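You operate a simulated robot arm through the tools that you are given. There is no shell and no other tool. Be economical: measure what you need, move in short steps, check, and stop when the job is done.

The job below is to be done with a simulated two-armed robot. You get a single attempt, and the scene is never put back.

TASK
Band the green hank with the black tape roll.
Fine: it lies in the drawer of the bench by the lockers; roll on the binder's peg, drawer shut, two turns of the red crank, no more; then the hank on the done pad.
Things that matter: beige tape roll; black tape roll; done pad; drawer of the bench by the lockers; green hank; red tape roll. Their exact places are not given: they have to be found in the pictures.

It is judged by the outcome, as a careful person would: the job done as asked, and still so three seconds after it is handed in. It fails if anything else is knocked over, pushed out of place, dropped, spilled or broken.

THE ROBOT
Two 6-joint arms with two-finger parallel grippers on one trunk, on a base that drives. Base frame: it is fixed to the floor where the robot stands at the start and does not move with it; the origin is under the middle of the robot, x ahead of it, y to its left, z up. Units: m, degrees, N and s.
The left shoulder is at the start at [-0.077, 0.177, 0.832], the right one opposite. With the tool pointing down near the work surface each hand reaches from about 0.44 to 0.58 m from the robot's upright axis, wherever it stands, measured 20 degrees to its own side. Places, roughly: done pad [0.5, 0.1, 0.8]; drawer of the bench by the lockers [0.5, 0.1, 0.7]. Payload 1.57 kg a hand.
Tool frame (each hand has its own): the origin (TCP) lies between the finger pads and is the grasp point; the fingertips stand 0.03 m ahead of it; z points along the fingers, y is the line along which they close. The gripper opens to 0.08 m. The fingers are 0.017 m wide and 0.012 m thick; the gripper's body (0.04 by 0.082 m) begins 0.08 m behind the TCP.
Orientation is told as [roll, pitch, yaw] about the base's x, y, z axes, in that order, counted from this pose: with the fingers straight down and closing along the base's y, the tool's x points along the base's -x, its y along +y and its z along -z.

THE INTERFACE
- The arms move only by the tool drive_tool. It takes "left_series", "right_series" or both (then of equal length, played together; a hand with none holds still); each is a list of rows, each a list of 7 numbers: the shift along the base's x, y, z in m, then the turn, a rotation vector about the base's x, y, z in degrees, then the closure in counts, from 0 (fully open) to 255 (shut). In form: [[tx, ty, tz, rx, ry, rz, gripper], ...]. A call has 1 to 12 rows; each row shifts and turns the commanded pose from where the row before left it. Each row takes 0.2 s and may step no farther than 0.05 m and 8.6 degrees from the row before; otherwise, or with a gripper value out of range, the whole call is refused. A pose out of reach is approached as far as the arm can. The call stops where the force on the tool passes 60 N (or 10 N more than at its start, if that is more) or the arm is blocked; 0.2 s more then pass. The fingers move at their own pace (about 0.072 m/s each) and stop on an object; they squeeze with about 41 N. The grip force told is the motor's: it shows also when the fingers shut on nothing. Time passes only in rows, and 0.2 s behind the last, so rows that do not move let the fingers close. It gives the time, the measured TCP pose, the force on the tool (base axes), the opening and the grip force at its end, in the units of the frame above (readings bear some noise), with the torque about the TCP (base axes, N m) and any sound that the robot's microphone picked up, and new pictures: "show" is both (left out), scene, wrist or none (wrist: the cameras of the hands that moved).
- Cameras (640 x 400 px; columns grow to the right, rows downward): "scene" is now at [0.0225, -0.0169, 1.5309]; the picture's right is [-0.15, -0.99, 0.00], its down [-0.85, 0.13, -0.51] and it looks along [0.50, -0.07, -0.86] (base axes); focal length 258 px, centre (320, 200). "left" rides on the left gripper at [0.072, 0.007, -0.122] in its tool frame; the picture's right is [-0.09, 1.00, 0.00], its down [-0.84, -0.08, -0.54] and it looks along [-0.54, -0.05, 0.84] (tool axes); focal length 238 px, centre (320, 200). "right" rides on the right gripper at [0.072, -0.007, -0.122] in its tool frame; the picture's right is [0.09, 1.00, 0.00], its down [-0.84, 0.08, -0.54] and it looks along [-0.54, 0.05, 0.84] (tool axes); focal length 238 px, centre (320, 200).
- lift_body(by): slides the trunk up (or, below 0, down) by that many m; the arms and the scene camera ride with it, the base frame stays. It gives what a move gives, with no picture.
- base_move(legs): drives the robot by 1 to 6 legs, each [ahead, left, turn to the left] in m, m and degrees, along the robot's own axes; the way and the turn of a leg run together, so that a leg with both is an arc; at most 1.5 m and 180 degrees a leg. The arms and the cameras ride along, it lands a little off, and it stops where it bumps. It gives what a move gives, and a new picture of the scene camera.
- head_to(pan, tilt): turns the head with the scene camera to pan (to the left, within 143 degrees either way) and tilt (down, from -29 to 69), counted from straight ahead of the robot. It gives what a move gives, and a new picture of the scene camera.
- probe_pixels(camera, pixels): there is no depth. For up to 12 entries [column, row, z] of the newest picture of that camera ("zoom" is the newest enlarged one), the place [x, y] in the base frame at which the ray of that pixel passes the height z, good to about 0.002 m, but the place of the scene camera against the robot may be out by one fixed shift of up to 0.018 m in any direction. It takes no simulated time.
- enlarge(camera, box): a new picture of the part [left, top, right, bottom] of that camera's present view, enlarged. It takes no simulated time.
- hand_in(): hands the job in; it is judged then, once.

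Work in short steps. Measure before you move; look again where a grasp or a placing could have gone wrong, and mend it. You have 80 turns and 260 pictures in all, those below and enlarged ones among them. Open the grippers and draw the arms clear of the work before you hand the job in, unless the task says otherwise; then end with one line.

The tools are called as a command line: name --argument value ..., lists and objects as JSON in quotes. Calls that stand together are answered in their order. drive_tool: Moves the arms, as the interface text tells. Its arguments: {"type":"object","properties":{"left_series":{"type":"array","items":{"type":"array","items":{"type":"number"}}},"right_series":{"type":"array","items":{"type":"array","items":{"type":"number"}}},"show":{"type":"string","enum":["both","scene","wrist","none"]}},"required":[]} The other tools are called the same way: lift_body (by) slides the trunk up or down; base_move (legs) drives the base; head_to (pan, tilt) turns the head that bears the scene camera; probe_pixels (camera, pixels) gives the place at which the rays of pixels pass given heights; enlarge (camera, box) takes an enlarged picture of a part of a camera's view; hand_in () hands the job in.

At the start:

```text
time_s: 0.0
left_ee_pos: [0.4028, 0.0934, 1.1644]
left_ee_rot: [0.0, 0.0, 0.0]
left_contact_force: [0.3, 0.0, -0.6]
left_wrist_torque: [0.02, -0.01, -0.02]
left_finger_gap: 0.08
left_gripper_force: 0.0
right_ee_pos: [0.3754, -0.1733, 1.1185]
right_ee_rot: [-0.1, 0.1, 0.0]
right_contact_force: [-0.4, 0.7, 0.6]
right_wrist_torque: [-0.01, 0.0, 0.01]
right_finger_gap: 0.0799
right_gripper_force: 0.2
trunk travel left (down, up): [-0.275, 0.053]
robot x, y, heading: [0.0044, -0.0007, -0.1]
head pan, tilt: [-8.4, 59.5]
```

scene: 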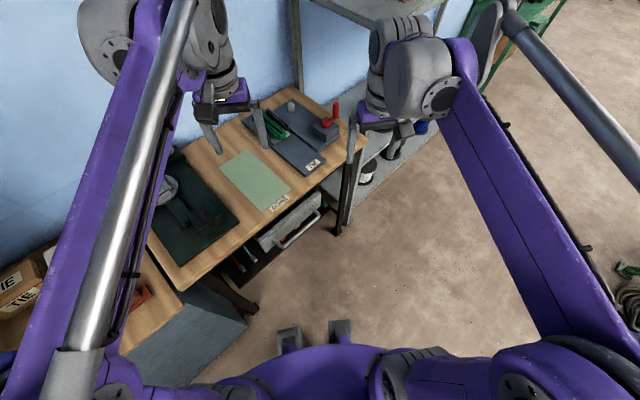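
right: 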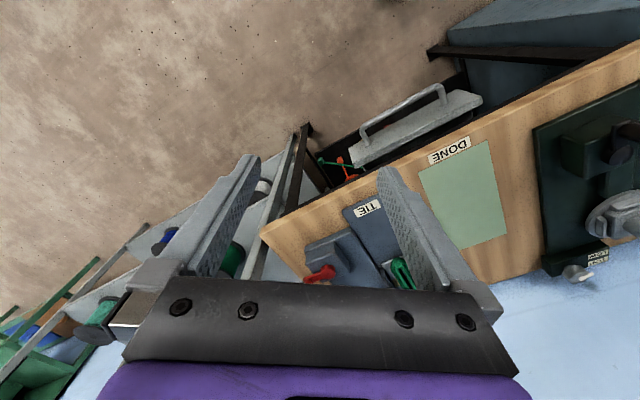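
left: 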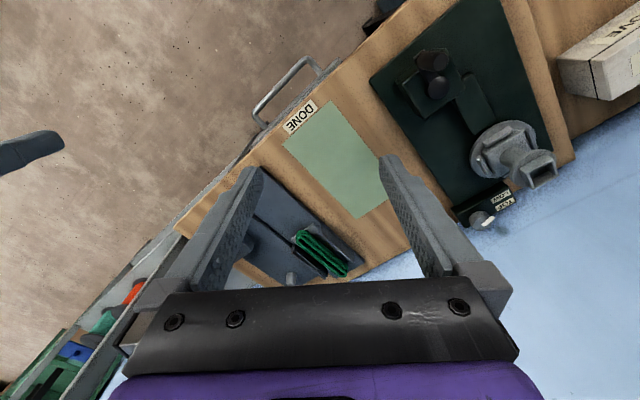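

The scene shows a bench with a binder (red crank near 330,115), green hank, done pad (255,180) and a drawer (285,230). I enlarge these for details.

enlarge --camera "scene" --box '[220, 80, 380, 180]'

enlarge --camera "scene" --box '[200, 170, 360, 270]'

enlarge --camera "right" --box '[240, 60, 560, 260]'

```text
4.00 times, centred on (300, 130) of scene
```

zoom: 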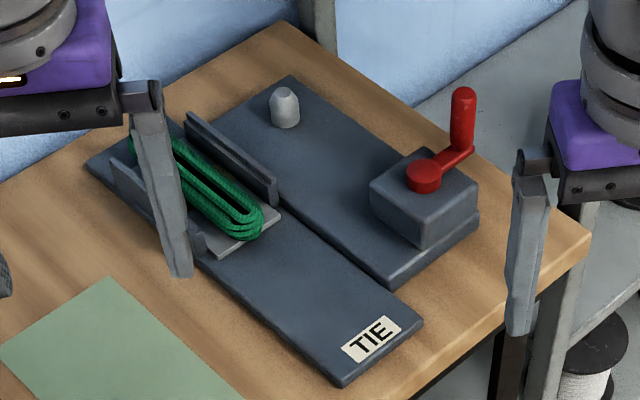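

```text
4.00 times, centred on (280, 220) of scene
```

zoom: 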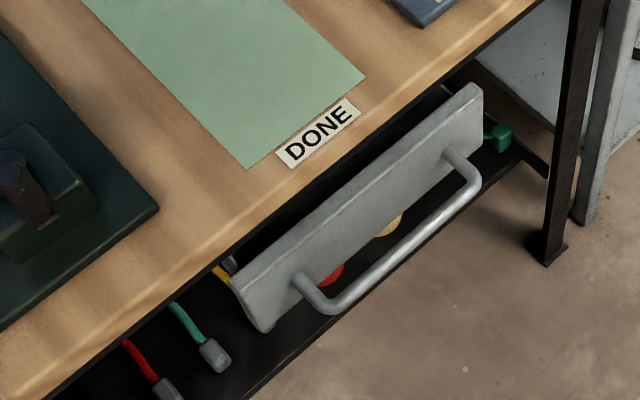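

```text
2.00 times, centred on (400, 160) of right
```

zoom: 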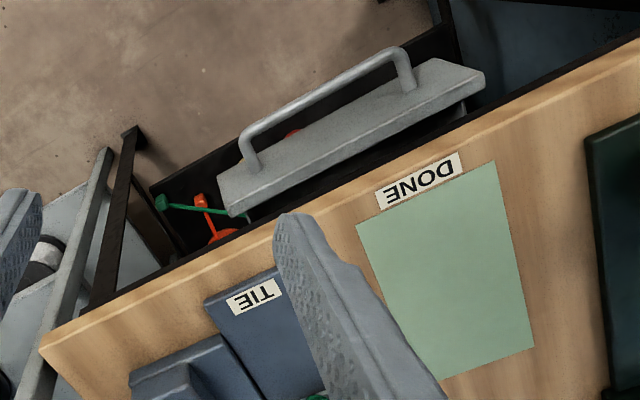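

The drawer under this bench is slightly open. I look around to confirm that this is the bench by the lockers.

head_to --pan 50 --tilt 30

head_to --pan -40 --tilt 25

head_to --pan 15 --tilt 55

```text
time_s: 1.3
left_ee_pos: [0.4041, 0.0929, 1.1638]
left_ee_rot: [0.0, 0.1, 0.1]
left_contact_force: [0.3, -0.3, -0.3]
left_wrist_torque: [0.02, -0.04, -0.03]
left_finger_gap: 0.0799
left_gripper_force: 0.1
right_ee_pos: [0.3763, -0.1728, 1.118]
right_ee_rot: [0.0, -0.1, 0.0]
right_contact_force: [0.0, -0.9, -0.1]
right_wrist_torque: [0.03, 0.02, 0.0]
right_finger_gap: 0.0802
right_gripper_force: 0.1
trunk travel left (down, up): [-0.275, 0.053]
robot x, y, heading: [-0.0017, 0.0026, 0.1]
head pan, tilt: [50.0, 30.0]
```

scene: 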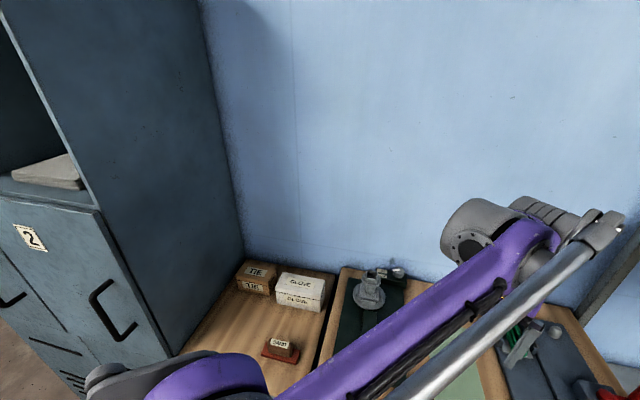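

```text
time_s: 2.9
left_ee_pos: [0.4029, 0.0936, 1.1637]
left_ee_rot: [0.0, -0.1, 0.0]
left_contact_force: [0.4, -0.2, 0.7]
left_wrist_torque: [0.01, 0.04, -0.02]
left_finger_gap: 0.0801
left_gripper_force: 0.1
right_ee_pos: [0.3763, -0.1726, 1.1194]
right_ee_rot: [0.0, 0.0, 0.0]
right_contact_force: [0.8, -0.9, 0.1]
right_wrist_torque: [-0.02, 0.0, 0.01]
right_finger_gap: 0.0801
right_gripper_force: 0.0
trunk travel left (down, up): [-0.275, 0.053]
robot x, y, heading: [0.0004, 0.0035, -0.1]
head pan, tilt: [-40.0, 25.0]
```

scene: 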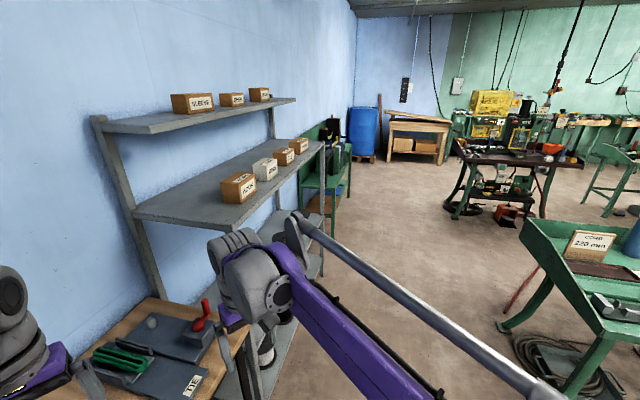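

```text
time_s: 4.2
left_ee_pos: [0.4029, 0.0941, 1.1643]
left_ee_rot: [0.0, 0.1, -0.1]
left_contact_force: [0.9, 0.0, 0.2]
left_wrist_torque: [0.0, 0.0, 0.03]
left_finger_gap: 0.08
left_gripper_force: 0.0
right_ee_pos: [0.375, -0.173, 1.1184]
right_ee_rot: [0.1, 0.0, -0.1]
right_contact_force: [0.7, 0.6, 0.3]
right_wrist_torque: [0.0, 0.04, 0.04]
right_finger_gap: 0.0798
right_gripper_force: 0.2
trunk travel left (down, up): [-0.275, 0.053]
robot x, y, heading: [-0.0009, 0.0042, -0.3]
head pan, tilt: [15.0, 55.0]
```

scene: 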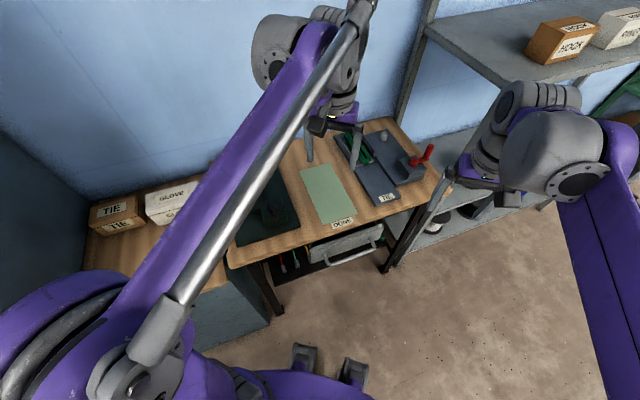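

The lockers stand to the left, so this is the right bench. I measure done-pad corners from scene and wrist cameras at candidate heights.

probe_pixels --camera "left" --pixels '[[315, 101, 0.7], [315, 101, 0.8], [283, 137, 0.7], [283, 137, 0.8], [357, 219, 0.7], [357, 219, 0.8], [177, 234, 0.8], [436, 8, 0.8], [311, 60, 0.7], [258, 118, 0.7], [345, 240, 0.8], [300, 231, 0.8]]'

probe_pixels --camera "right" --pixels '[[419, 171, 0.7], [419, 171, 0.8], [488, 140, 0.7], [488, 140, 0.8], [510, 233, 0.7], [510, 233, 0.8], [440, 251, 0.8], [260, 233, 0.8], [261, 233, 0.75]]'

enlarge --camera "left" --box '[170, 60, 490, 300]'

enlarge --camera "scene" --box '[220, 120, 460, 290]'

```text
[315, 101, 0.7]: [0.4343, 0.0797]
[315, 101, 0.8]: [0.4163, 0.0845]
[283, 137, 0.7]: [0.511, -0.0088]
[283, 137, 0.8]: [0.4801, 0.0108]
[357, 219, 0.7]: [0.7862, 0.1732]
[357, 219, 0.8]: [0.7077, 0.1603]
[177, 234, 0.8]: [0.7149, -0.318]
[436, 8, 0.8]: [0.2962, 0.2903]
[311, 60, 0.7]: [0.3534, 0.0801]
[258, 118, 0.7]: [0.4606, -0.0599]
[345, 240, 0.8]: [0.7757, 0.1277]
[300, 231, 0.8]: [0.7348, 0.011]
```

```text
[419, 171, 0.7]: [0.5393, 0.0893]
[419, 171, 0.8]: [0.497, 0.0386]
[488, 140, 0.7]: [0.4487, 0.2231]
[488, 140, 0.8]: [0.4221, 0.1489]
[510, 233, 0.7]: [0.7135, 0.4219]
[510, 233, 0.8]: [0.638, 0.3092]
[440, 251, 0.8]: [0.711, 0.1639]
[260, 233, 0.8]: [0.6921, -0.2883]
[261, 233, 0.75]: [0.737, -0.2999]
```

```text
1.67 times, centred on (330, 180) of left
```

zoom: 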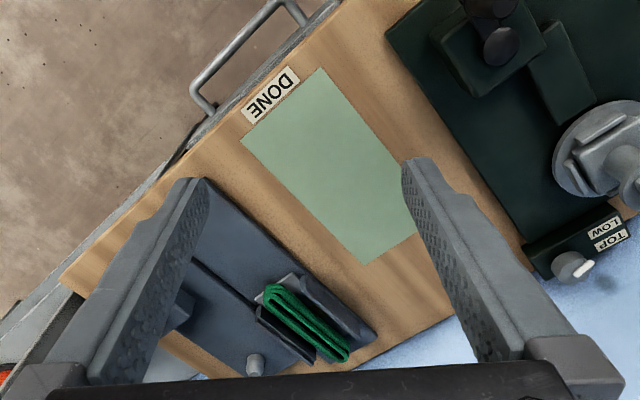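

```text
2.35 times, centred on (340, 205) of scene
```

zoom: 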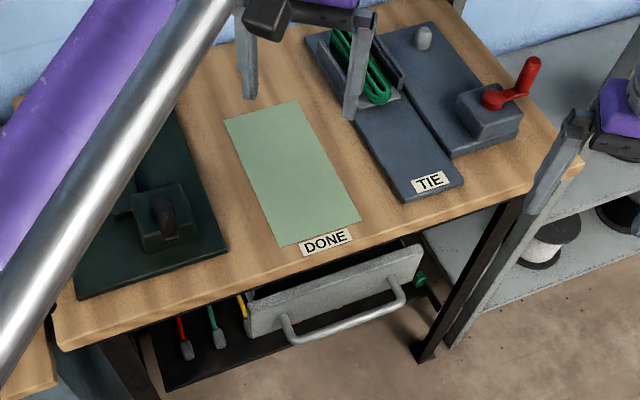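

I refine using correct pad corners: left (283,142), (331,100), (356,219); right (419,171), (488,140), and others such as label and bench corners.

probe_pixels --camera "left" --pixels '[[282.6, 142, 0.8], [282.6, 142, 0.85], [331, 100, 0.8], [331, 100, 0.85], [355.8, 219, 0.8], [355.8, 219, 0.85], [175, 234, 0.8], [175, 234, 0.85], [258, 101, 0.7], [258, 101, 0.65], [310, 60, 0.7], [310, 60, 0.65]]'

probe_pixels --camera "right" --pixels '[[418, 172, 0.8], [418, 172, 0.85], [487, 141, 0.8], [487, 141, 0.85], [506, 234, 0.8], [506, 234, 0.85], [260, 234, 0.8], [260, 234, 0.85], [366, 140, 0.7], [366, 140, 0.65], [440, 90, 0.7], [440, 90, 0.65]]'

probe_pixels --camera "scene" --pixels '[[331, 224, 0.8], [331, 224, 0.85], [356, 213, 0.8], [356, 213, 0.85], [300, 170, 0.8], [300, 170, 0.85], [332, 164, 0.85], [230, 267, 0.85], [440, 185, 0.85]]'

```text
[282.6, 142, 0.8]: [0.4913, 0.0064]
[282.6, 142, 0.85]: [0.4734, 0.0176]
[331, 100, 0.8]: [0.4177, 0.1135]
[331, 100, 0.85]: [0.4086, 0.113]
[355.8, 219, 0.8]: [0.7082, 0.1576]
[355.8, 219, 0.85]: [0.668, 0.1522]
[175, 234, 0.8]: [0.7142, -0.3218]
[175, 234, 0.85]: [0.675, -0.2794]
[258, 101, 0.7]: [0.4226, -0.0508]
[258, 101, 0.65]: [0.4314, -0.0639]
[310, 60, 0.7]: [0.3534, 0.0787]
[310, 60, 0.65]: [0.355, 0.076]
```

```text
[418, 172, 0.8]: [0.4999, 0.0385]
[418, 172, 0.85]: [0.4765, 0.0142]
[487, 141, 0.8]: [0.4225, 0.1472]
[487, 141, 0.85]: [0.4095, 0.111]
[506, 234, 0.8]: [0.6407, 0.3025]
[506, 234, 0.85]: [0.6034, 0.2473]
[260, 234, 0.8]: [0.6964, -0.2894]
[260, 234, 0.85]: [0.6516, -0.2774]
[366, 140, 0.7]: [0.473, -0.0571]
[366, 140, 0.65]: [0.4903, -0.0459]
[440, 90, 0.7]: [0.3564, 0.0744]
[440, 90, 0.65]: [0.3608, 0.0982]
```

```text
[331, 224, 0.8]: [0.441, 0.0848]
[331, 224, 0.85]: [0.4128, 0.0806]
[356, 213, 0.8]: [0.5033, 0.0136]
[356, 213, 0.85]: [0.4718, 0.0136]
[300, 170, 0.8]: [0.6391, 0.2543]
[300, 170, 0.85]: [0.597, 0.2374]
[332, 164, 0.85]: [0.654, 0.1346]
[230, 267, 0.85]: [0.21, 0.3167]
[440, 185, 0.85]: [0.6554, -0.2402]
```

The bench is turned about 35° (pad corners (0.475,0.016),(0.41,0.112),(0.669,0.152),(0.604,0.249) at z≈0.848). I square the robot to the bench and back off a little to the right of the pad.

base_move --legs '[[-0.1, 0, 0], [0, 0, 35], [0, -0.3, 0]]'

head_to --pan 0 --tilt 60

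drive_tool --left_series '[[0, 0, 0, 0, 0, 0, 0]]' --right_series '[[0, 0, 0, 0, 0, 0, 0]]' --show "wrist"

```text
time_s: 9.8
left_ee_pos: [0.3486, 0.0609, 1.1637]
left_ee_rot: [0.0, 0.1, 35.0]
left_contact_force: [0.4, 0.6, 0.5]
left_wrist_torque: [0.01, -0.01, 0.01]
left_finger_gap: 0.0801
left_gripper_force: 0.1
right_ee_pos: [0.4794, -0.1736, 1.1194]
right_ee_rot: [0.0, 0.0, 35.1]
right_contact_force: [0.0, 0.1, -0.3]
right_wrist_torque: [0.03, 0.01, 0.01]
right_finger_gap: 0.0799
right_gripper_force: 0.0
trunk travel left (down, up): [-0.275, 0.053]
robot x, y, heading: [0.0715, -0.2454, 35.1]
head pan, tilt: [15.0, 55.0]
```

scene: 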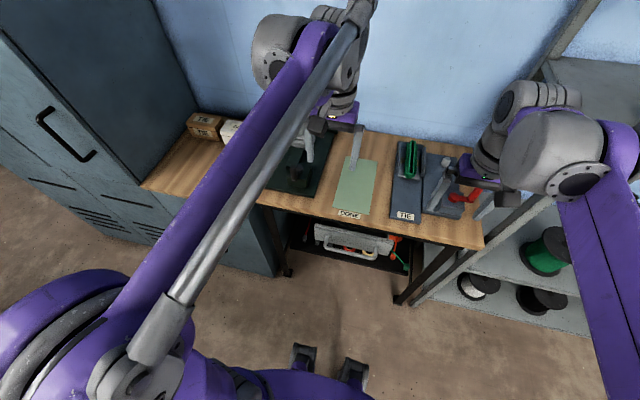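

```text
time_s: 10.6
left_ee_pos: [0.3474, 0.0609, 1.164]
left_ee_rot: [0.0, 0.0, 35.0]
left_contact_force: [0.0, -0.1, -0.5]
left_wrist_torque: [0.0, 0.0, 0.0]
left_finger_gap: 0.0799
left_gripper_force: 0.1
right_ee_pos: [0.4793, -0.1733, 1.1184]
right_ee_rot: [0.0, 0.1, 35.0]
right_contact_force: [0.4, -0.8, 0.0]
right_wrist_torque: [0.0, 0.03, 0.0]
right_finger_gap: 0.0798
right_gripper_force: 0.0
trunk travel left (down, up): [-0.275, 0.053]
robot x, y, heading: [0.0707, -0.2485, 35.1]
head pan, tilt: [0.0, 60.0]
```

scene: 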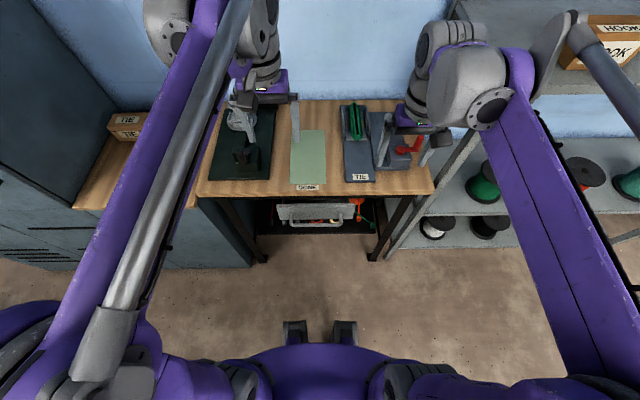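

```text
time_s: 11.0
left_ee_pos: [0.3493, 0.0612, 1.1646]
left_ee_rot: [0.0, -0.1, 35.0]
left_contact_force: [-0.7, -1.3, 0.0]
left_wrist_torque: [0.01, -0.01, 0.02]
left_finger_gap: 0.0798
left_gripper_force: 0.1
right_ee_pos: [0.4789, -0.1735, 1.119]
right_ee_rot: [-0.1, -0.1, 35.0]
right_contact_force: [0.5, -0.1, -0.5]
right_wrist_torque: [-0.01, -0.05, -0.02]
right_finger_gap: 0.0797
right_gripper_force: 0.1
trunk travel left (down, up): [-0.275, 0.053]
robot x, y, heading: [0.0757, -0.2472, 34.9]
head pan, tilt: [0.0, 60.0]
```

right: 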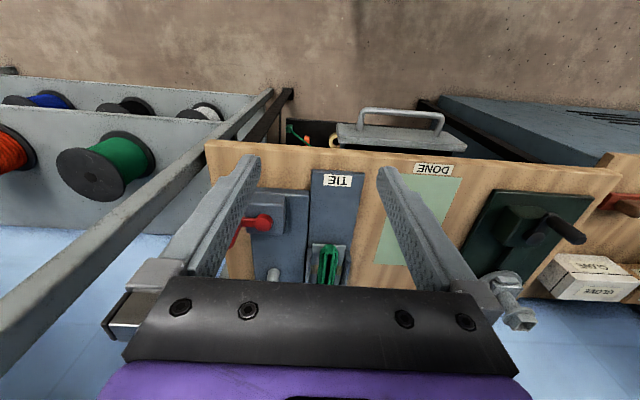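
left: 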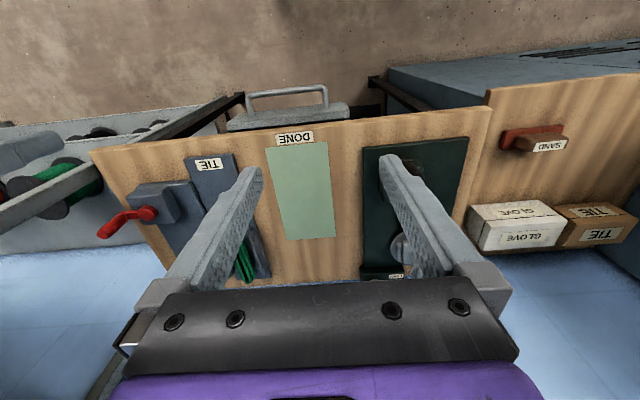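

The robot is now square to the bench. I enlarge the drawer and binder in the views.

enlarge --camera "scene" --box '[240, 180, 400, 280]'

enlarge --camera "right" --box '[200, 90, 480, 265]'

enlarge --camera "left" --box '[80, 70, 400, 270]'

enlarge --camera "scene" --box '[320, 90, 440, 190]'

```text
4.00 times, centred on (320, 230) of scene
```

zoom: 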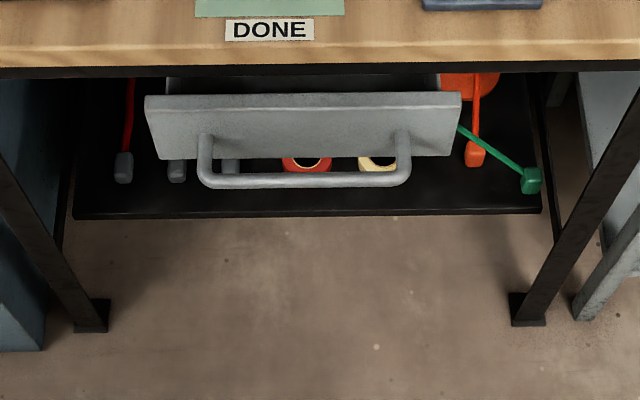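

```text
2.29 times, centred on (340, 178) of right
```

zoom: 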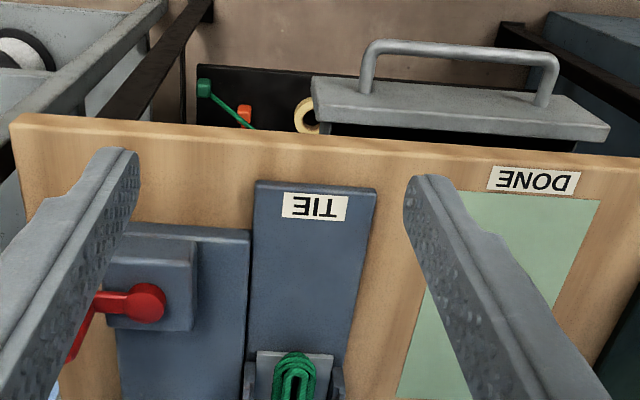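

```text
2.00 times, centred on (240, 170) of left
```

zoom: 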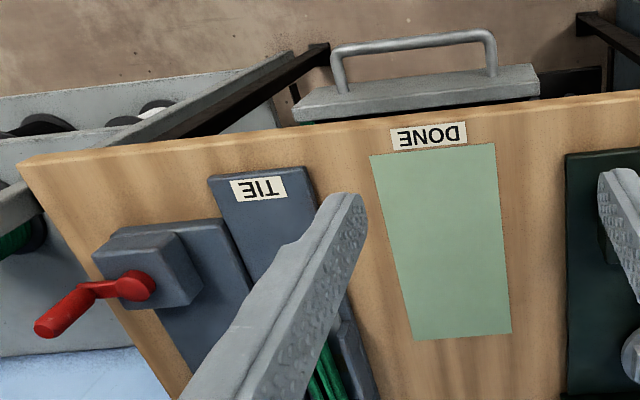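

```text
4.00 times, centred on (380, 140) of scene
```

zoom: 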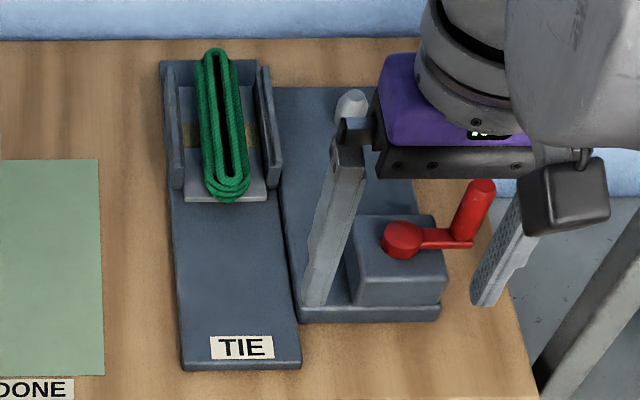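

I triangulate the handle corners with both wrist cameras (left (246.5,95),(327.5,88); right (360,110.5),(443,116)) and the scene.

probe_pixels --camera "left" --pixels '[[246.5, 95, 0.65], [246.5, 95, 0.75], [327.5, 88, 0.65], [327.5, 88, 0.75], [317, 116, 0.85], [344, 106, 0.75], [144, 214, 0.9], [148, 212, 0.95]]'

probe_pixels --camera "right" --pixels '[[360, 110.5, 0.65], [360, 110.5, 0.75], [443, 116, 0.65], [443, 116, 0.75], [336.5, 125.5, 0.75], [336.5, 125.5, 0.7], [263, 221, 0.9], [263, 221, 0.95], [274, 274, 0.87], [274, 274, 0.9], [329, 250, 0.87]]'

probe_pixels --camera "scene" --pixels '[[291, 225, 0.65], [291, 225, 0.75], [421, 223, 0.65], [421, 223, 0.75], [281, 204, 0.75], [355, 203, 0.75], [380, 150, 0.9], [380, 150, 0.95], [368, 114, 0.88], [368, 114, 0.9]]'

```text
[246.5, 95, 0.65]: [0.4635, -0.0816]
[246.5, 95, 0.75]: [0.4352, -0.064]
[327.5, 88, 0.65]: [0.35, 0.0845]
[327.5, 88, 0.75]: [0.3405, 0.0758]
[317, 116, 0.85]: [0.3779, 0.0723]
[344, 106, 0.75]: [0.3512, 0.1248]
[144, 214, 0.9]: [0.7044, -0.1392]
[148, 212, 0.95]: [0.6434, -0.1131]
```

```text
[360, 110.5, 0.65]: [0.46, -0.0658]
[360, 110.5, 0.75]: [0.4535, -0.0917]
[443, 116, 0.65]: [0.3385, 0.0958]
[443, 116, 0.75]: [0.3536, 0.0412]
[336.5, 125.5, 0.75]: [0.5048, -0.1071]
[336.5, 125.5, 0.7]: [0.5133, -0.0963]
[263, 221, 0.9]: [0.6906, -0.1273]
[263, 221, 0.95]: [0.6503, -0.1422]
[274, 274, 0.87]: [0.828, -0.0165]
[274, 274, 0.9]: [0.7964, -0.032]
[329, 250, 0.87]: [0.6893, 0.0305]
```

```text
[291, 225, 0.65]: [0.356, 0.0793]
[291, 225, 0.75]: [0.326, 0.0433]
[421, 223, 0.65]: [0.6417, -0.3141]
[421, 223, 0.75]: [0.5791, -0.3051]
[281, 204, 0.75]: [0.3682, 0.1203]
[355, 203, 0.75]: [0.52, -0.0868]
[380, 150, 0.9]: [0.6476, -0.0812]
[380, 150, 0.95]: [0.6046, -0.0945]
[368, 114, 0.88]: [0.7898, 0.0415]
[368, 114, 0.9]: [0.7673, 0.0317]
```

Handle bar: middle about (0.402, 0.002), z≈0.685, gap to the front ≈0.03. I back off, shift right, and lower the trunk so the left hand can hook the handle.

base_move --legs '[[-0.1, 0, 0], [0, -0.05, 0]]'

lift_body --by -0.14

```text
time_s: 12.9
left_ee_pos: [0.2974, -0.0366, 1.1642]
left_ee_rot: [0.1, 0.0, 35.1]
left_contact_force: [-0.3, 0.3, 0.3]
left_wrist_torque: [0.06, 0.01, -0.04]
left_finger_gap: 0.0801
left_gripper_force: 0.0
right_ee_pos: [0.4273, -0.2693, 1.1183]
right_ee_rot: [0.0, -0.1, 35.2]
right_contact_force: [0.7, 0.1, -0.4]
right_wrist_torque: [-0.01, 0.01, 0.0]
right_finger_gap: 0.08
right_gripper_force: 0.0
trunk travel left (down, up): [-0.275, 0.053]
robot x, y, heading: [0.0226, -0.3457, 35.2]
head pan, tilt: [0.0, 60.0]
```

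scene: 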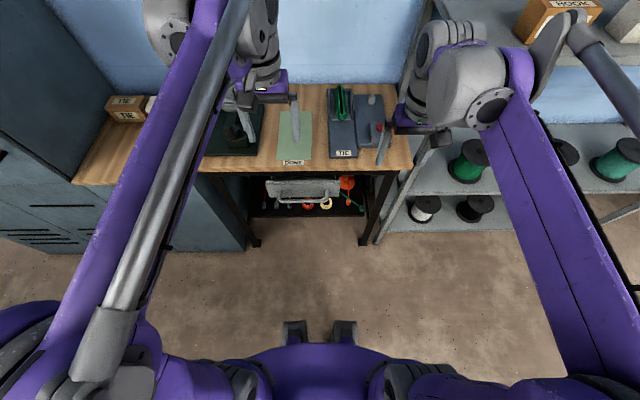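

```text
time_s: 14.5
left_ee_pos: [0.2968, -0.0358, 1.0245]
left_ee_rot: [0.0, 0.0, 35.2]
left_contact_force: [-0.3, 0.4, -0.5]
left_wrist_torque: [0.03, -0.01, 0.04]
left_finger_gap: 0.08
left_gripper_force: 0.0
right_ee_pos: [0.4272, -0.2698, 0.9784]
right_ee_rot: [0.0, 0.0, 35.3]
right_contact_force: [0.6, 0.0, 0.6]
right_wrist_torque: [-0.02, 0.0, 0.0]
right_finger_gap: 0.0801
right_gripper_force: 0.1
trunk travel left (down, up): [-0.135, 0.193]
robot x, y, heading: [0.024, -0.3443, 35.4]
head pan, tilt: [0.0, 60.0]
```

I tilt the left tool 16° forward, close it, and come to just in front of the handle, at a safe height, to look at the bar and gap.

drive_tool --left_series '[[0, 0, -0.04, 4.6, -6.55, 0, 255], [0, 0, -0.04, 4.6, -6.55, 0, 255], [0.006, 0.004, -0.04, 0, 0, 0, 255], [0, 0, -0.04, 0, 0, 0, 255], [0, 0, -0.02, 0, 0, 0, 255], [0, 0, 0, 0, 0, 0, 255]]' --show "wrist"

enlarge --camera "scene" --box '[220, 140, 420, 265]'

```text
time_s: 15.9
left_ee_pos: [0.3015, -0.0326, 0.8445]
left_ee_rot: [-0.1, -16.0, 35.2]
left_contact_force: [0.5, 0.2, -0.7]
left_wrist_torque: [0.03, -0.01, 0.02]
left_finger_gap: 0.0
left_gripper_force: 21.8
right_ee_pos: [0.4277, -0.2709, 0.9784]
right_ee_rot: [0.0, 0.0, 35.1]
right_contact_force: [0.3, -0.1, -0.1]
right_wrist_torque: [-0.01, -0.02, 0.0]
right_finger_gap: 0.0804
right_gripper_force: 0.1
trunk travel left (down, up): [-0.135, 0.193]
robot x, y, heading: [0.0211, -0.3474, 35.2]
head pan, tilt: [0.0, 60.0]
```

left: 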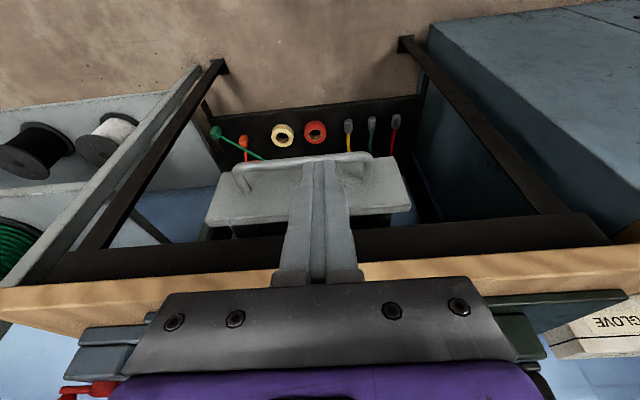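

```text
3.20 times, centred on (320, 202) of scene
```

zoom: 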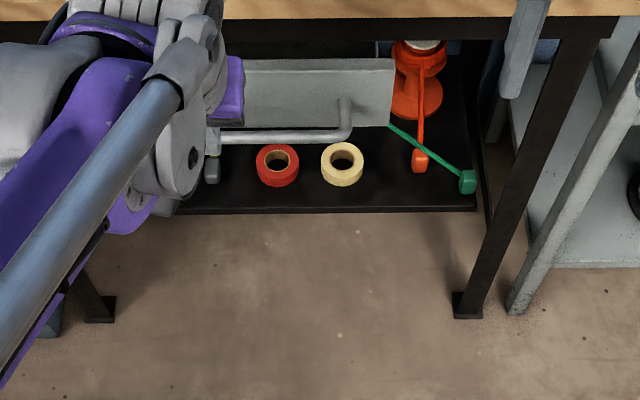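

I probe the bar ends (238,168),(370,156) and the drawer front's top edge in this closer picture.

probe_pixels --camera "left" --pixels '[[238, 168, 0.69], [370, 156, 0.69], [238, 168, 0.67], [370, 156, 0.67], [213, 188, 0.74], [403, 174, 0.74], [208, 225, 0.74], [410, 208, 0.74]]'

enlarge --camera "left" --box '[190, 110, 430, 260]'

```text
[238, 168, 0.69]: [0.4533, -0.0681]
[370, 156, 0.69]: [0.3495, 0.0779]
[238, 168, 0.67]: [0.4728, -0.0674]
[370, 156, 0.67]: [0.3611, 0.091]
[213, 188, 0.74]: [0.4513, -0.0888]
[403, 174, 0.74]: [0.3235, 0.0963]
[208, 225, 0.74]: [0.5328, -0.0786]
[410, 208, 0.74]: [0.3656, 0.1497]
```

```text
2.67 times, centred on (310, 185) of left
```

zoom: 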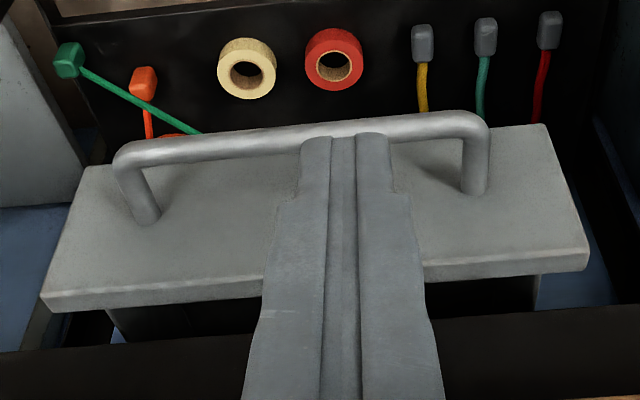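

I probe the post attachment points (245,192) and (367,181) at bar height to get the gap, plus the fingertip line.

probe_pixels --camera "left" --pixels '[[240, 167, 0.69], [245.5, 192, 0.69], [370, 155, 0.69], [367, 181, 0.69], [206, 227, 0.72], [410, 213, 0.72], [206, 227, 0.71], [410, 213, 0.71], [220, 173, 0.66], [394, 157, 0.66]]'

```text
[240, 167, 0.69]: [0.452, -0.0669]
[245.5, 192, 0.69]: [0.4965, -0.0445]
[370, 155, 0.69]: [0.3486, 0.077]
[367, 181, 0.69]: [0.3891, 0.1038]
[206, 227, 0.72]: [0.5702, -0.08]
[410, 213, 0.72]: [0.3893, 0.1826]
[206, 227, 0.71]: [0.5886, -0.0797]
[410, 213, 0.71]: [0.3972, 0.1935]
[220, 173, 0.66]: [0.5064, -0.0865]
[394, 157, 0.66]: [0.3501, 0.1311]
```

Gap between bar centre and face is 0.049 m, ample for a finger. I move above the gap and lower to hook behind the bar.

drive_tool --left_series '[[0.039, 0.0165, 0, 0, 0, 0, 255], [0.039, 0.0165, 0, 0, 0, 0, 255], [0.0385, 0.016, 0, 0, 0, 0, 255], [0, 0, -0.04, 0, 0, 0, 255], [0, 0, -0.03, 0, 0, 0, 255]]' --show "wrist"

```text
time_s: 17.1
left_ee_pos: [0.4187, 0.0185, 0.773]
left_ee_rot: [0.1, -16.1, 35.3]
left_contact_force: [-0.6, -0.4, 0.3]
left_wrist_torque: [0.02, 0.03, -0.01]
left_finger_gap: 0.0002
left_gripper_force: 21.9
right_ee_pos: [0.4288, -0.2701, 0.978]
right_ee_rot: [0.0, 0.1, 35.2]
right_contact_force: [-0.5, -0.2, 0.5]
right_wrist_torque: [0.02, 0.02, -0.03]
right_finger_gap: 0.0799
right_gripper_force: 0.0
trunk travel left (down, up): [-0.135, 0.193]
robot x, y, heading: [0.0201, -0.3449, 35.2]
head pan, tilt: [0.0, 60.0]
```

left: 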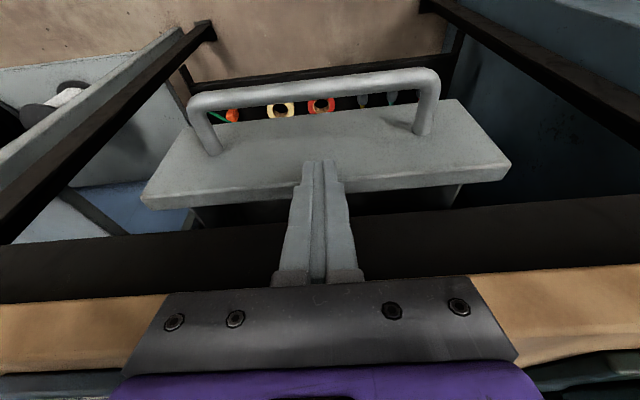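

I check the bar's height from this closer view at (192,103) and (436,78).

probe_pixels --camera "left" --pixels '[[194, 102, 0.69], [434, 77, 0.69], [194, 102, 0.7], [434, 77, 0.7], [214, 150, 0.69], [422, 131, 0.69], [145, 200, 0.73], [510, 172, 0.73]]'

```text
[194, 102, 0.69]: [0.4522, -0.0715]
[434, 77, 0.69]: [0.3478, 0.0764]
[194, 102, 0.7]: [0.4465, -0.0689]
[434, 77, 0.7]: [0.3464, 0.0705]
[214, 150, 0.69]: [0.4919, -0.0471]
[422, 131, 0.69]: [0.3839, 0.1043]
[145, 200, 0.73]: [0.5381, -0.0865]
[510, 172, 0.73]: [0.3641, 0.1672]
```

Bar confirmed at z≈0.69. I lower the finger behind the bar.

drive_tool --left_series '[[0, 0, -0.03, 0, 0, 0, 255], [0, 0, -0.03, 0, 0, 0, 255], [0, 0, -0.018, 0, 0, 0, 255]]' --show "wrist"

```text
time_s: 17.9
left_ee_pos: [0.417, 0.0171, 0.6941]
left_ee_rot: [0.0, -16.0, 35.3]
left_contact_force: [-0.3, -0.7, 0.1]
left_wrist_torque: [-0.05, -0.01, 0.0]
left_finger_gap: 0.0
left_gripper_force: 21.2
right_ee_pos: [0.428, -0.2703, 0.9777]
right_ee_rot: [0.0, 0.1, 35.2]
right_contact_force: [0.0, 0.4, -0.5]
right_wrist_torque: [-0.03, -0.01, -0.02]
right_finger_gap: 0.0799
right_gripper_force: 0.1
trunk travel left (down, up): [-0.135, 0.193]
robot x, y, heading: [0.0202, -0.3458, 35.3]
head pan, tilt: [0.0, 60.0]
```

left: 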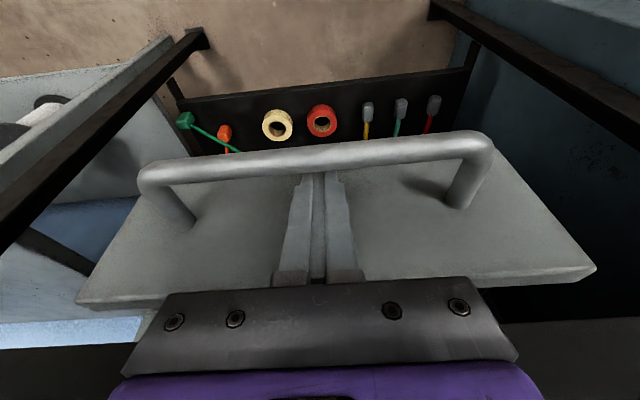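

The finger is behind the bar. I drive the base back 0.13 m to pull the drawer open.

base_move --legs '[[-0.13, 0, 0]]'

enlarge --camera "scene" --box '[220, 120, 420, 245]'

```text
time_s: 19.2
left_ee_pos: [0.3113, -0.0578, 0.6962]
left_ee_rot: [-0.1, -16.2, 35.1]
left_contact_force: [0.0, -0.2, 0.9]
left_wrist_torque: [0.02, -0.01, 0.0]
left_finger_gap: 0.0
left_gripper_force: 21.8
right_ee_pos: [0.3212, -0.3455, 0.9783]
right_ee_rot: [-0.1, 0.0, 35.1]
right_contact_force: [-0.5, -0.4, -0.8]
right_wrist_torque: [0.03, -0.01, 0.04]
right_finger_gap: 0.0802
right_gripper_force: 0.1
trunk travel left (down, up): [-0.135, 0.193]
robot x, y, heading: [-0.082, -0.4174, 34.8]
head pan, tilt: [0.0, 60.0]
```

scene: 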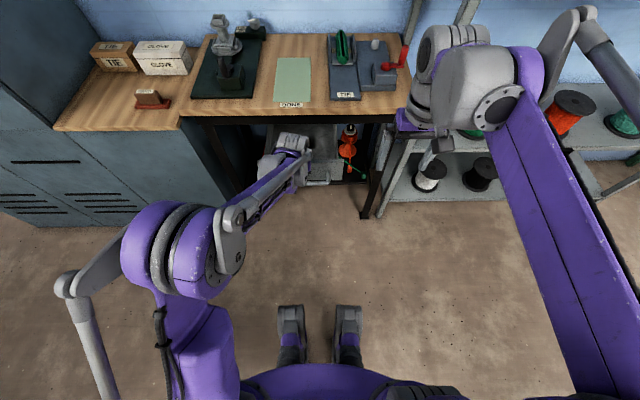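

```text
3.20 times, centred on (320, 182) of scene
```

zoom: 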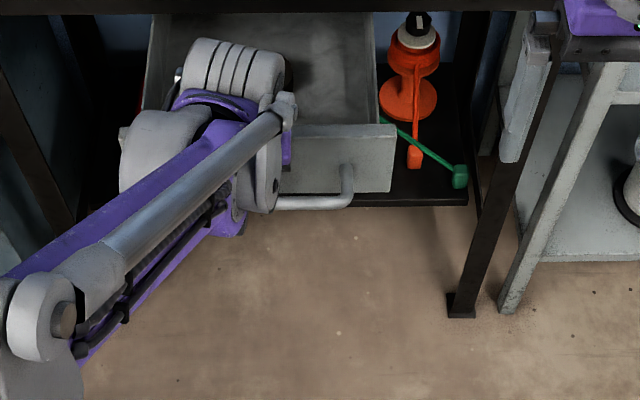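

It slides freely. I pull another 0.1 m and look with the left camera into the drawer.

base_move --legs '[[-0.09, 0, 0]]'

drive_tool --left_series '[[0, 0, 0, 0, 0, 0, 255]]' --right_series '[[0, 0, 0, 0, 0, 0, 0]]' --show "wrist"

enlarge --camera "scene" --box '[220, 100, 420, 225]'

```text
time_s: 20.3
left_ee_pos: [0.2405, -0.1085, 0.6966]
left_ee_rot: [-0.1, -16.3, 35.1]
left_contact_force: [25.8, 21.1, 25.1]
left_wrist_torque: [-0.18, 0.21, 0.16]
left_finger_gap: 0.0002
left_gripper_force: 20.8
right_ee_pos: [0.2486, -0.3968, 0.9788]
right_ee_rot: [0.1, 0.1, 35.1]
right_contact_force: [-0.8, 0.1, 0.0]
right_wrist_torque: [-0.02, 0.03, 0.04]
right_finger_gap: 0.0801
right_gripper_force: 0.1
trunk travel left (down, up): [-0.135, 0.193]
robot x, y, heading: [-0.1587, -0.471, 35.0]
head pan, tilt: [0.0, 60.0]
```

scene: 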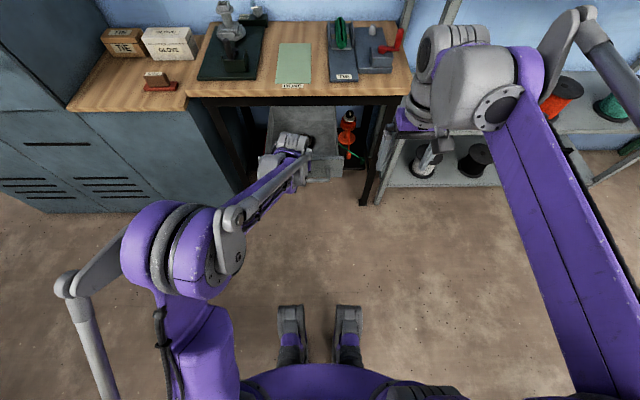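

```text
time_s: 20.7
left_ee_pos: [0.238, -0.1088, 0.697]
left_ee_rot: [0.0, -16.5, 35.2]
left_contact_force: [4.9, 3.5, 0.9]
left_wrist_torque: [-0.07, 0.02, 0.04]
left_finger_gap: 0.0
left_gripper_force: 20.9
right_ee_pos: [0.248, -0.3958, 0.9785]
right_ee_rot: [0.0, 0.0, 35.2]
right_contact_force: [-0.1, 0.6, 0.1]
right_wrist_torque: [0.01, -0.02, 0.0]
right_finger_gap: 0.0801
right_gripper_force: 0.1
trunk travel left (down, up): [-0.135, 0.193]
robot x, y, heading: [-0.159, -0.4716, 35.1]
head pan, tilt: [0.0, 60.0]
```

right: 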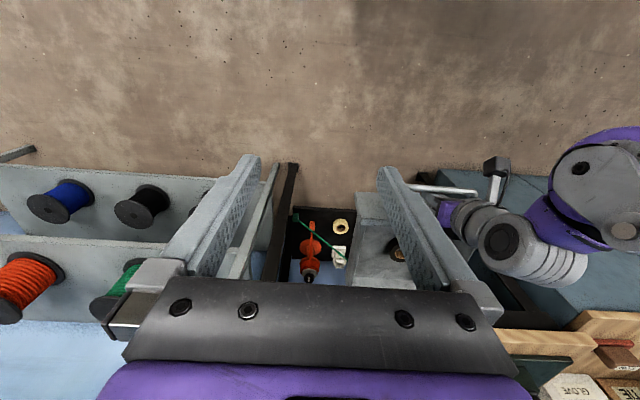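
left: 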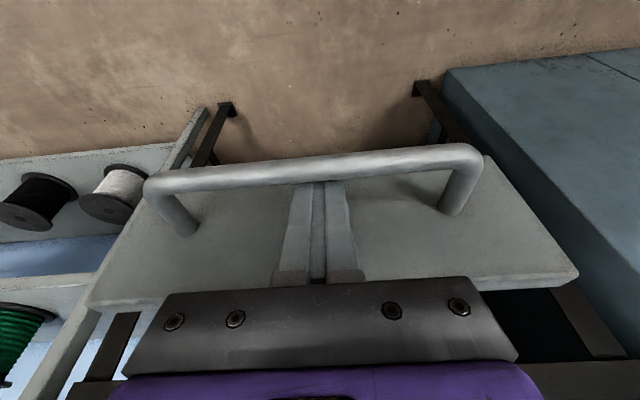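

```text
3.20 times, centred on (320, 162) of scene
```

zoom: 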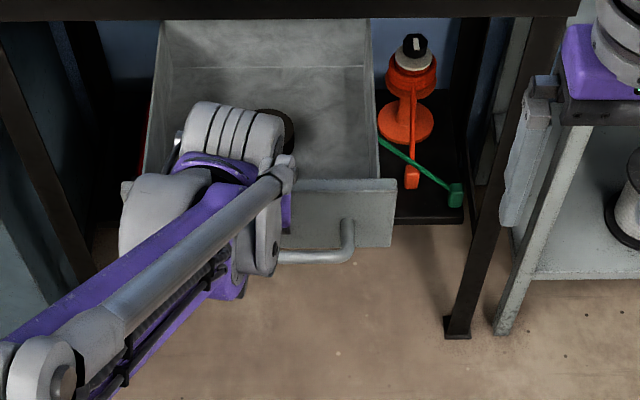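

The drawer reached its stop; the black roll shows at zoom (275,130) beneath the left wrist. I unhook: a bit forward, straight up, then away to the left-back.

drive_tool --left_series '[[0.007, 0.005, 0.0, 0, 0, 0, 255], [0, 0, 0.04, 0, 0, 0, 255], [0, 0, 0.045, 0, 0, 0, 255], [-0.02, -0.01, 0.045, 0, 0, 0, 255], [-0.03, 0.02, 0.03, 0, 0, 0, 255], [-0.03, 0.035, 0.02, -4.6, 6.55, 0, 255], [-0.03, 0.035, 0.02, -4.6, 6.55, 0, 255], [-0.02, 0.03, 0.03, 0, 0, 0, 255]]' --show "both"

enlarge --camera "scene" --box '[220, 100, 420, 225]'

enlarge --camera "right" --box '[280, 170, 440, 290]'

```text
refused: row 4 steps farther than a row can; nothing moved
```

```text
3.20 times, centred on (320, 162) of scene
```

zoom: 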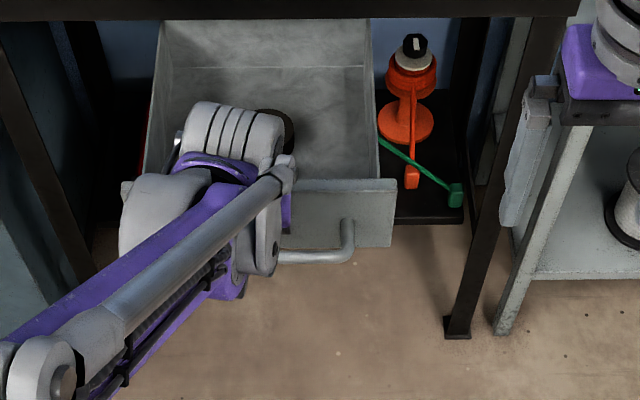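

```text
3.33 times, centred on (360, 230) of right
```

zoom: 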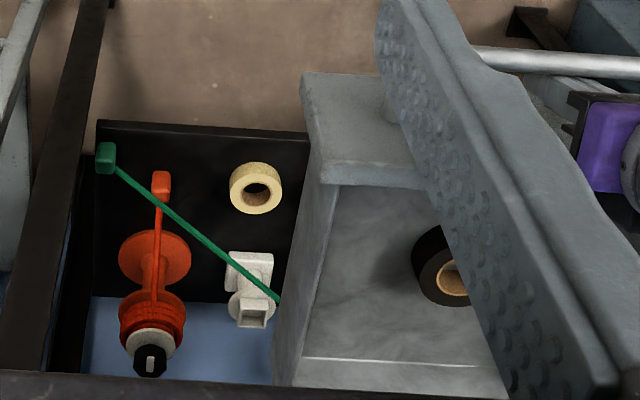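

The steps were a bit long; I reissue with smaller ones.

drive_tool --left_series '[[0.007, 0.005, 0.0, 0, 0, 0, 255], [0, 0, 0.04, 0, 0, 0, 255], [0, 0, 0.045, 0, 0, 0, 255], [0, 0, 0.045, 0, 0, 0, 255], [-0.02, 0.01, 0.04, 0, 0, 0, 255], [-0.02, 0.03, 0.02, -4.6, 6.55, 0, 255], [-0.02, 0.03, 0.02, -4.6, 6.55, 0, 255], [-0.02, 0.035, 0.02, 0, 0, 0, 255]]' --show "both"

enlarge --camera "scene" --box '[220, 100, 420, 225]'

```text
time_s: 22.5
left_ee_pos: [0.1662, 0.0019, 0.9257]
left_ee_rot: [-0.1, -0.3, 35.0]
left_contact_force: [0.0, 0.5, -0.3]
left_wrist_torque: [-0.02, -0.02, -0.02]
left_finger_gap: 0.0001
left_gripper_force: 21.1
right_ee_pos: [0.2487, -0.3955, 0.9785]
right_ee_rot: [-0.1, -0.1, 35.1]
right_contact_force: [-0.2, 0.9, 0.3]
right_wrist_torque: [0.0, 0.02, 0.0]
right_finger_gap: 0.0801
right_gripper_force: 0.1
trunk travel left (down, up): [-0.135, 0.193]
robot x, y, heading: [-0.1569, -0.4727, 35.3]
head pan, tilt: [0.0, 60.0]
```

scene: 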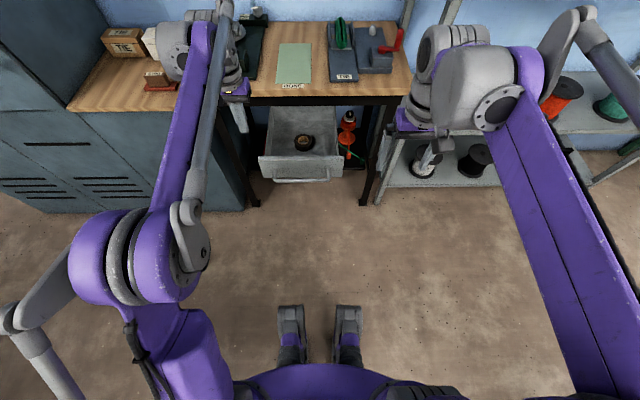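
left: 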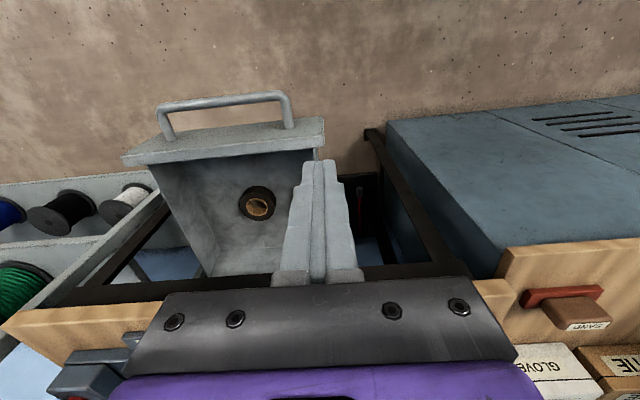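

```text
3.20 times, centred on (320, 162) of scene
```

zoom: 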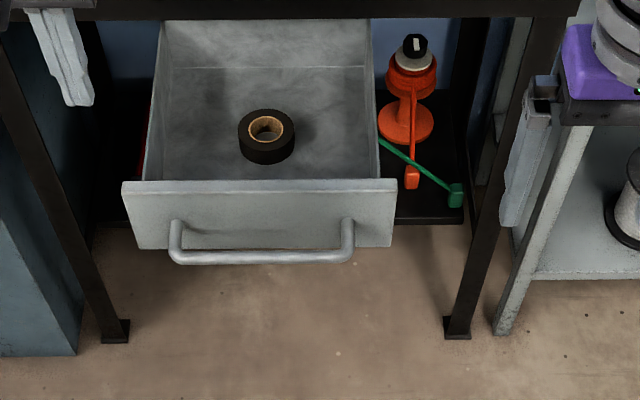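

I locate the roll's top centre: scene (303.4,140), left (257.5,203), and drawer corners.

probe_pixels --camera "left" --pixels '[[257.5, 203, 0.68], [257.5, 203, 0.7], [238, 203, 0.68], [277, 203, 0.68], [216, 107, 0.69], [170, 135, 0.69], [288, 127, 0.69]]'

probe_pixels --camera "scene" --pixels '[[303.4, 140, 0.68], [303.4, 140, 0.7], [294.5, 140, 0.68], [312, 140, 0.68], [303, 180, 0.69], [303, 156, 0.72]]'

probe_pixels --camera "right" --pixels '[[397, 254, 0.68], [397, 254, 0.7], [384, 250, 0.68]]'

enlarge --camera "left" --box '[120, 80, 360, 280]'

```text
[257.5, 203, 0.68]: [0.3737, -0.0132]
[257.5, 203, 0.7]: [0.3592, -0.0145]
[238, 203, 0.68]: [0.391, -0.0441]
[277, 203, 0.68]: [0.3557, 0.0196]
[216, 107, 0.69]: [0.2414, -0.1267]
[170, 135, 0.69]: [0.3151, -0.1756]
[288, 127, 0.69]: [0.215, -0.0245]
```

```text
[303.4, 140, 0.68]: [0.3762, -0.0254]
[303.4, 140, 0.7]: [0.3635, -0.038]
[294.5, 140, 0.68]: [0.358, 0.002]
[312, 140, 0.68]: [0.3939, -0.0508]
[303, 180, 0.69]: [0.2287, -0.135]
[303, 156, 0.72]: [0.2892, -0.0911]
```

```text
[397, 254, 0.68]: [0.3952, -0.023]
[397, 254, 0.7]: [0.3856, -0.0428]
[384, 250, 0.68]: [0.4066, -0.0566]
```

```text
2.00 times, centred on (240, 180) of left
```

zoom: 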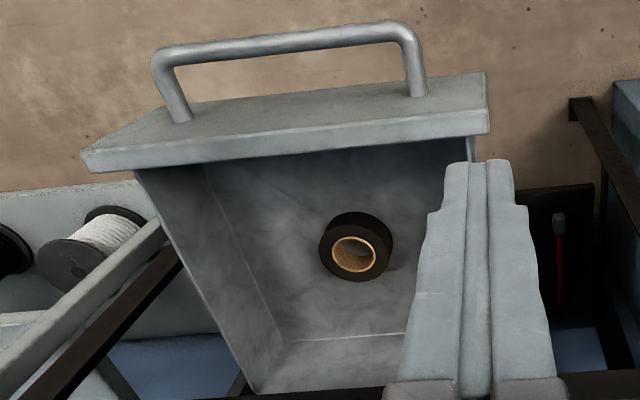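

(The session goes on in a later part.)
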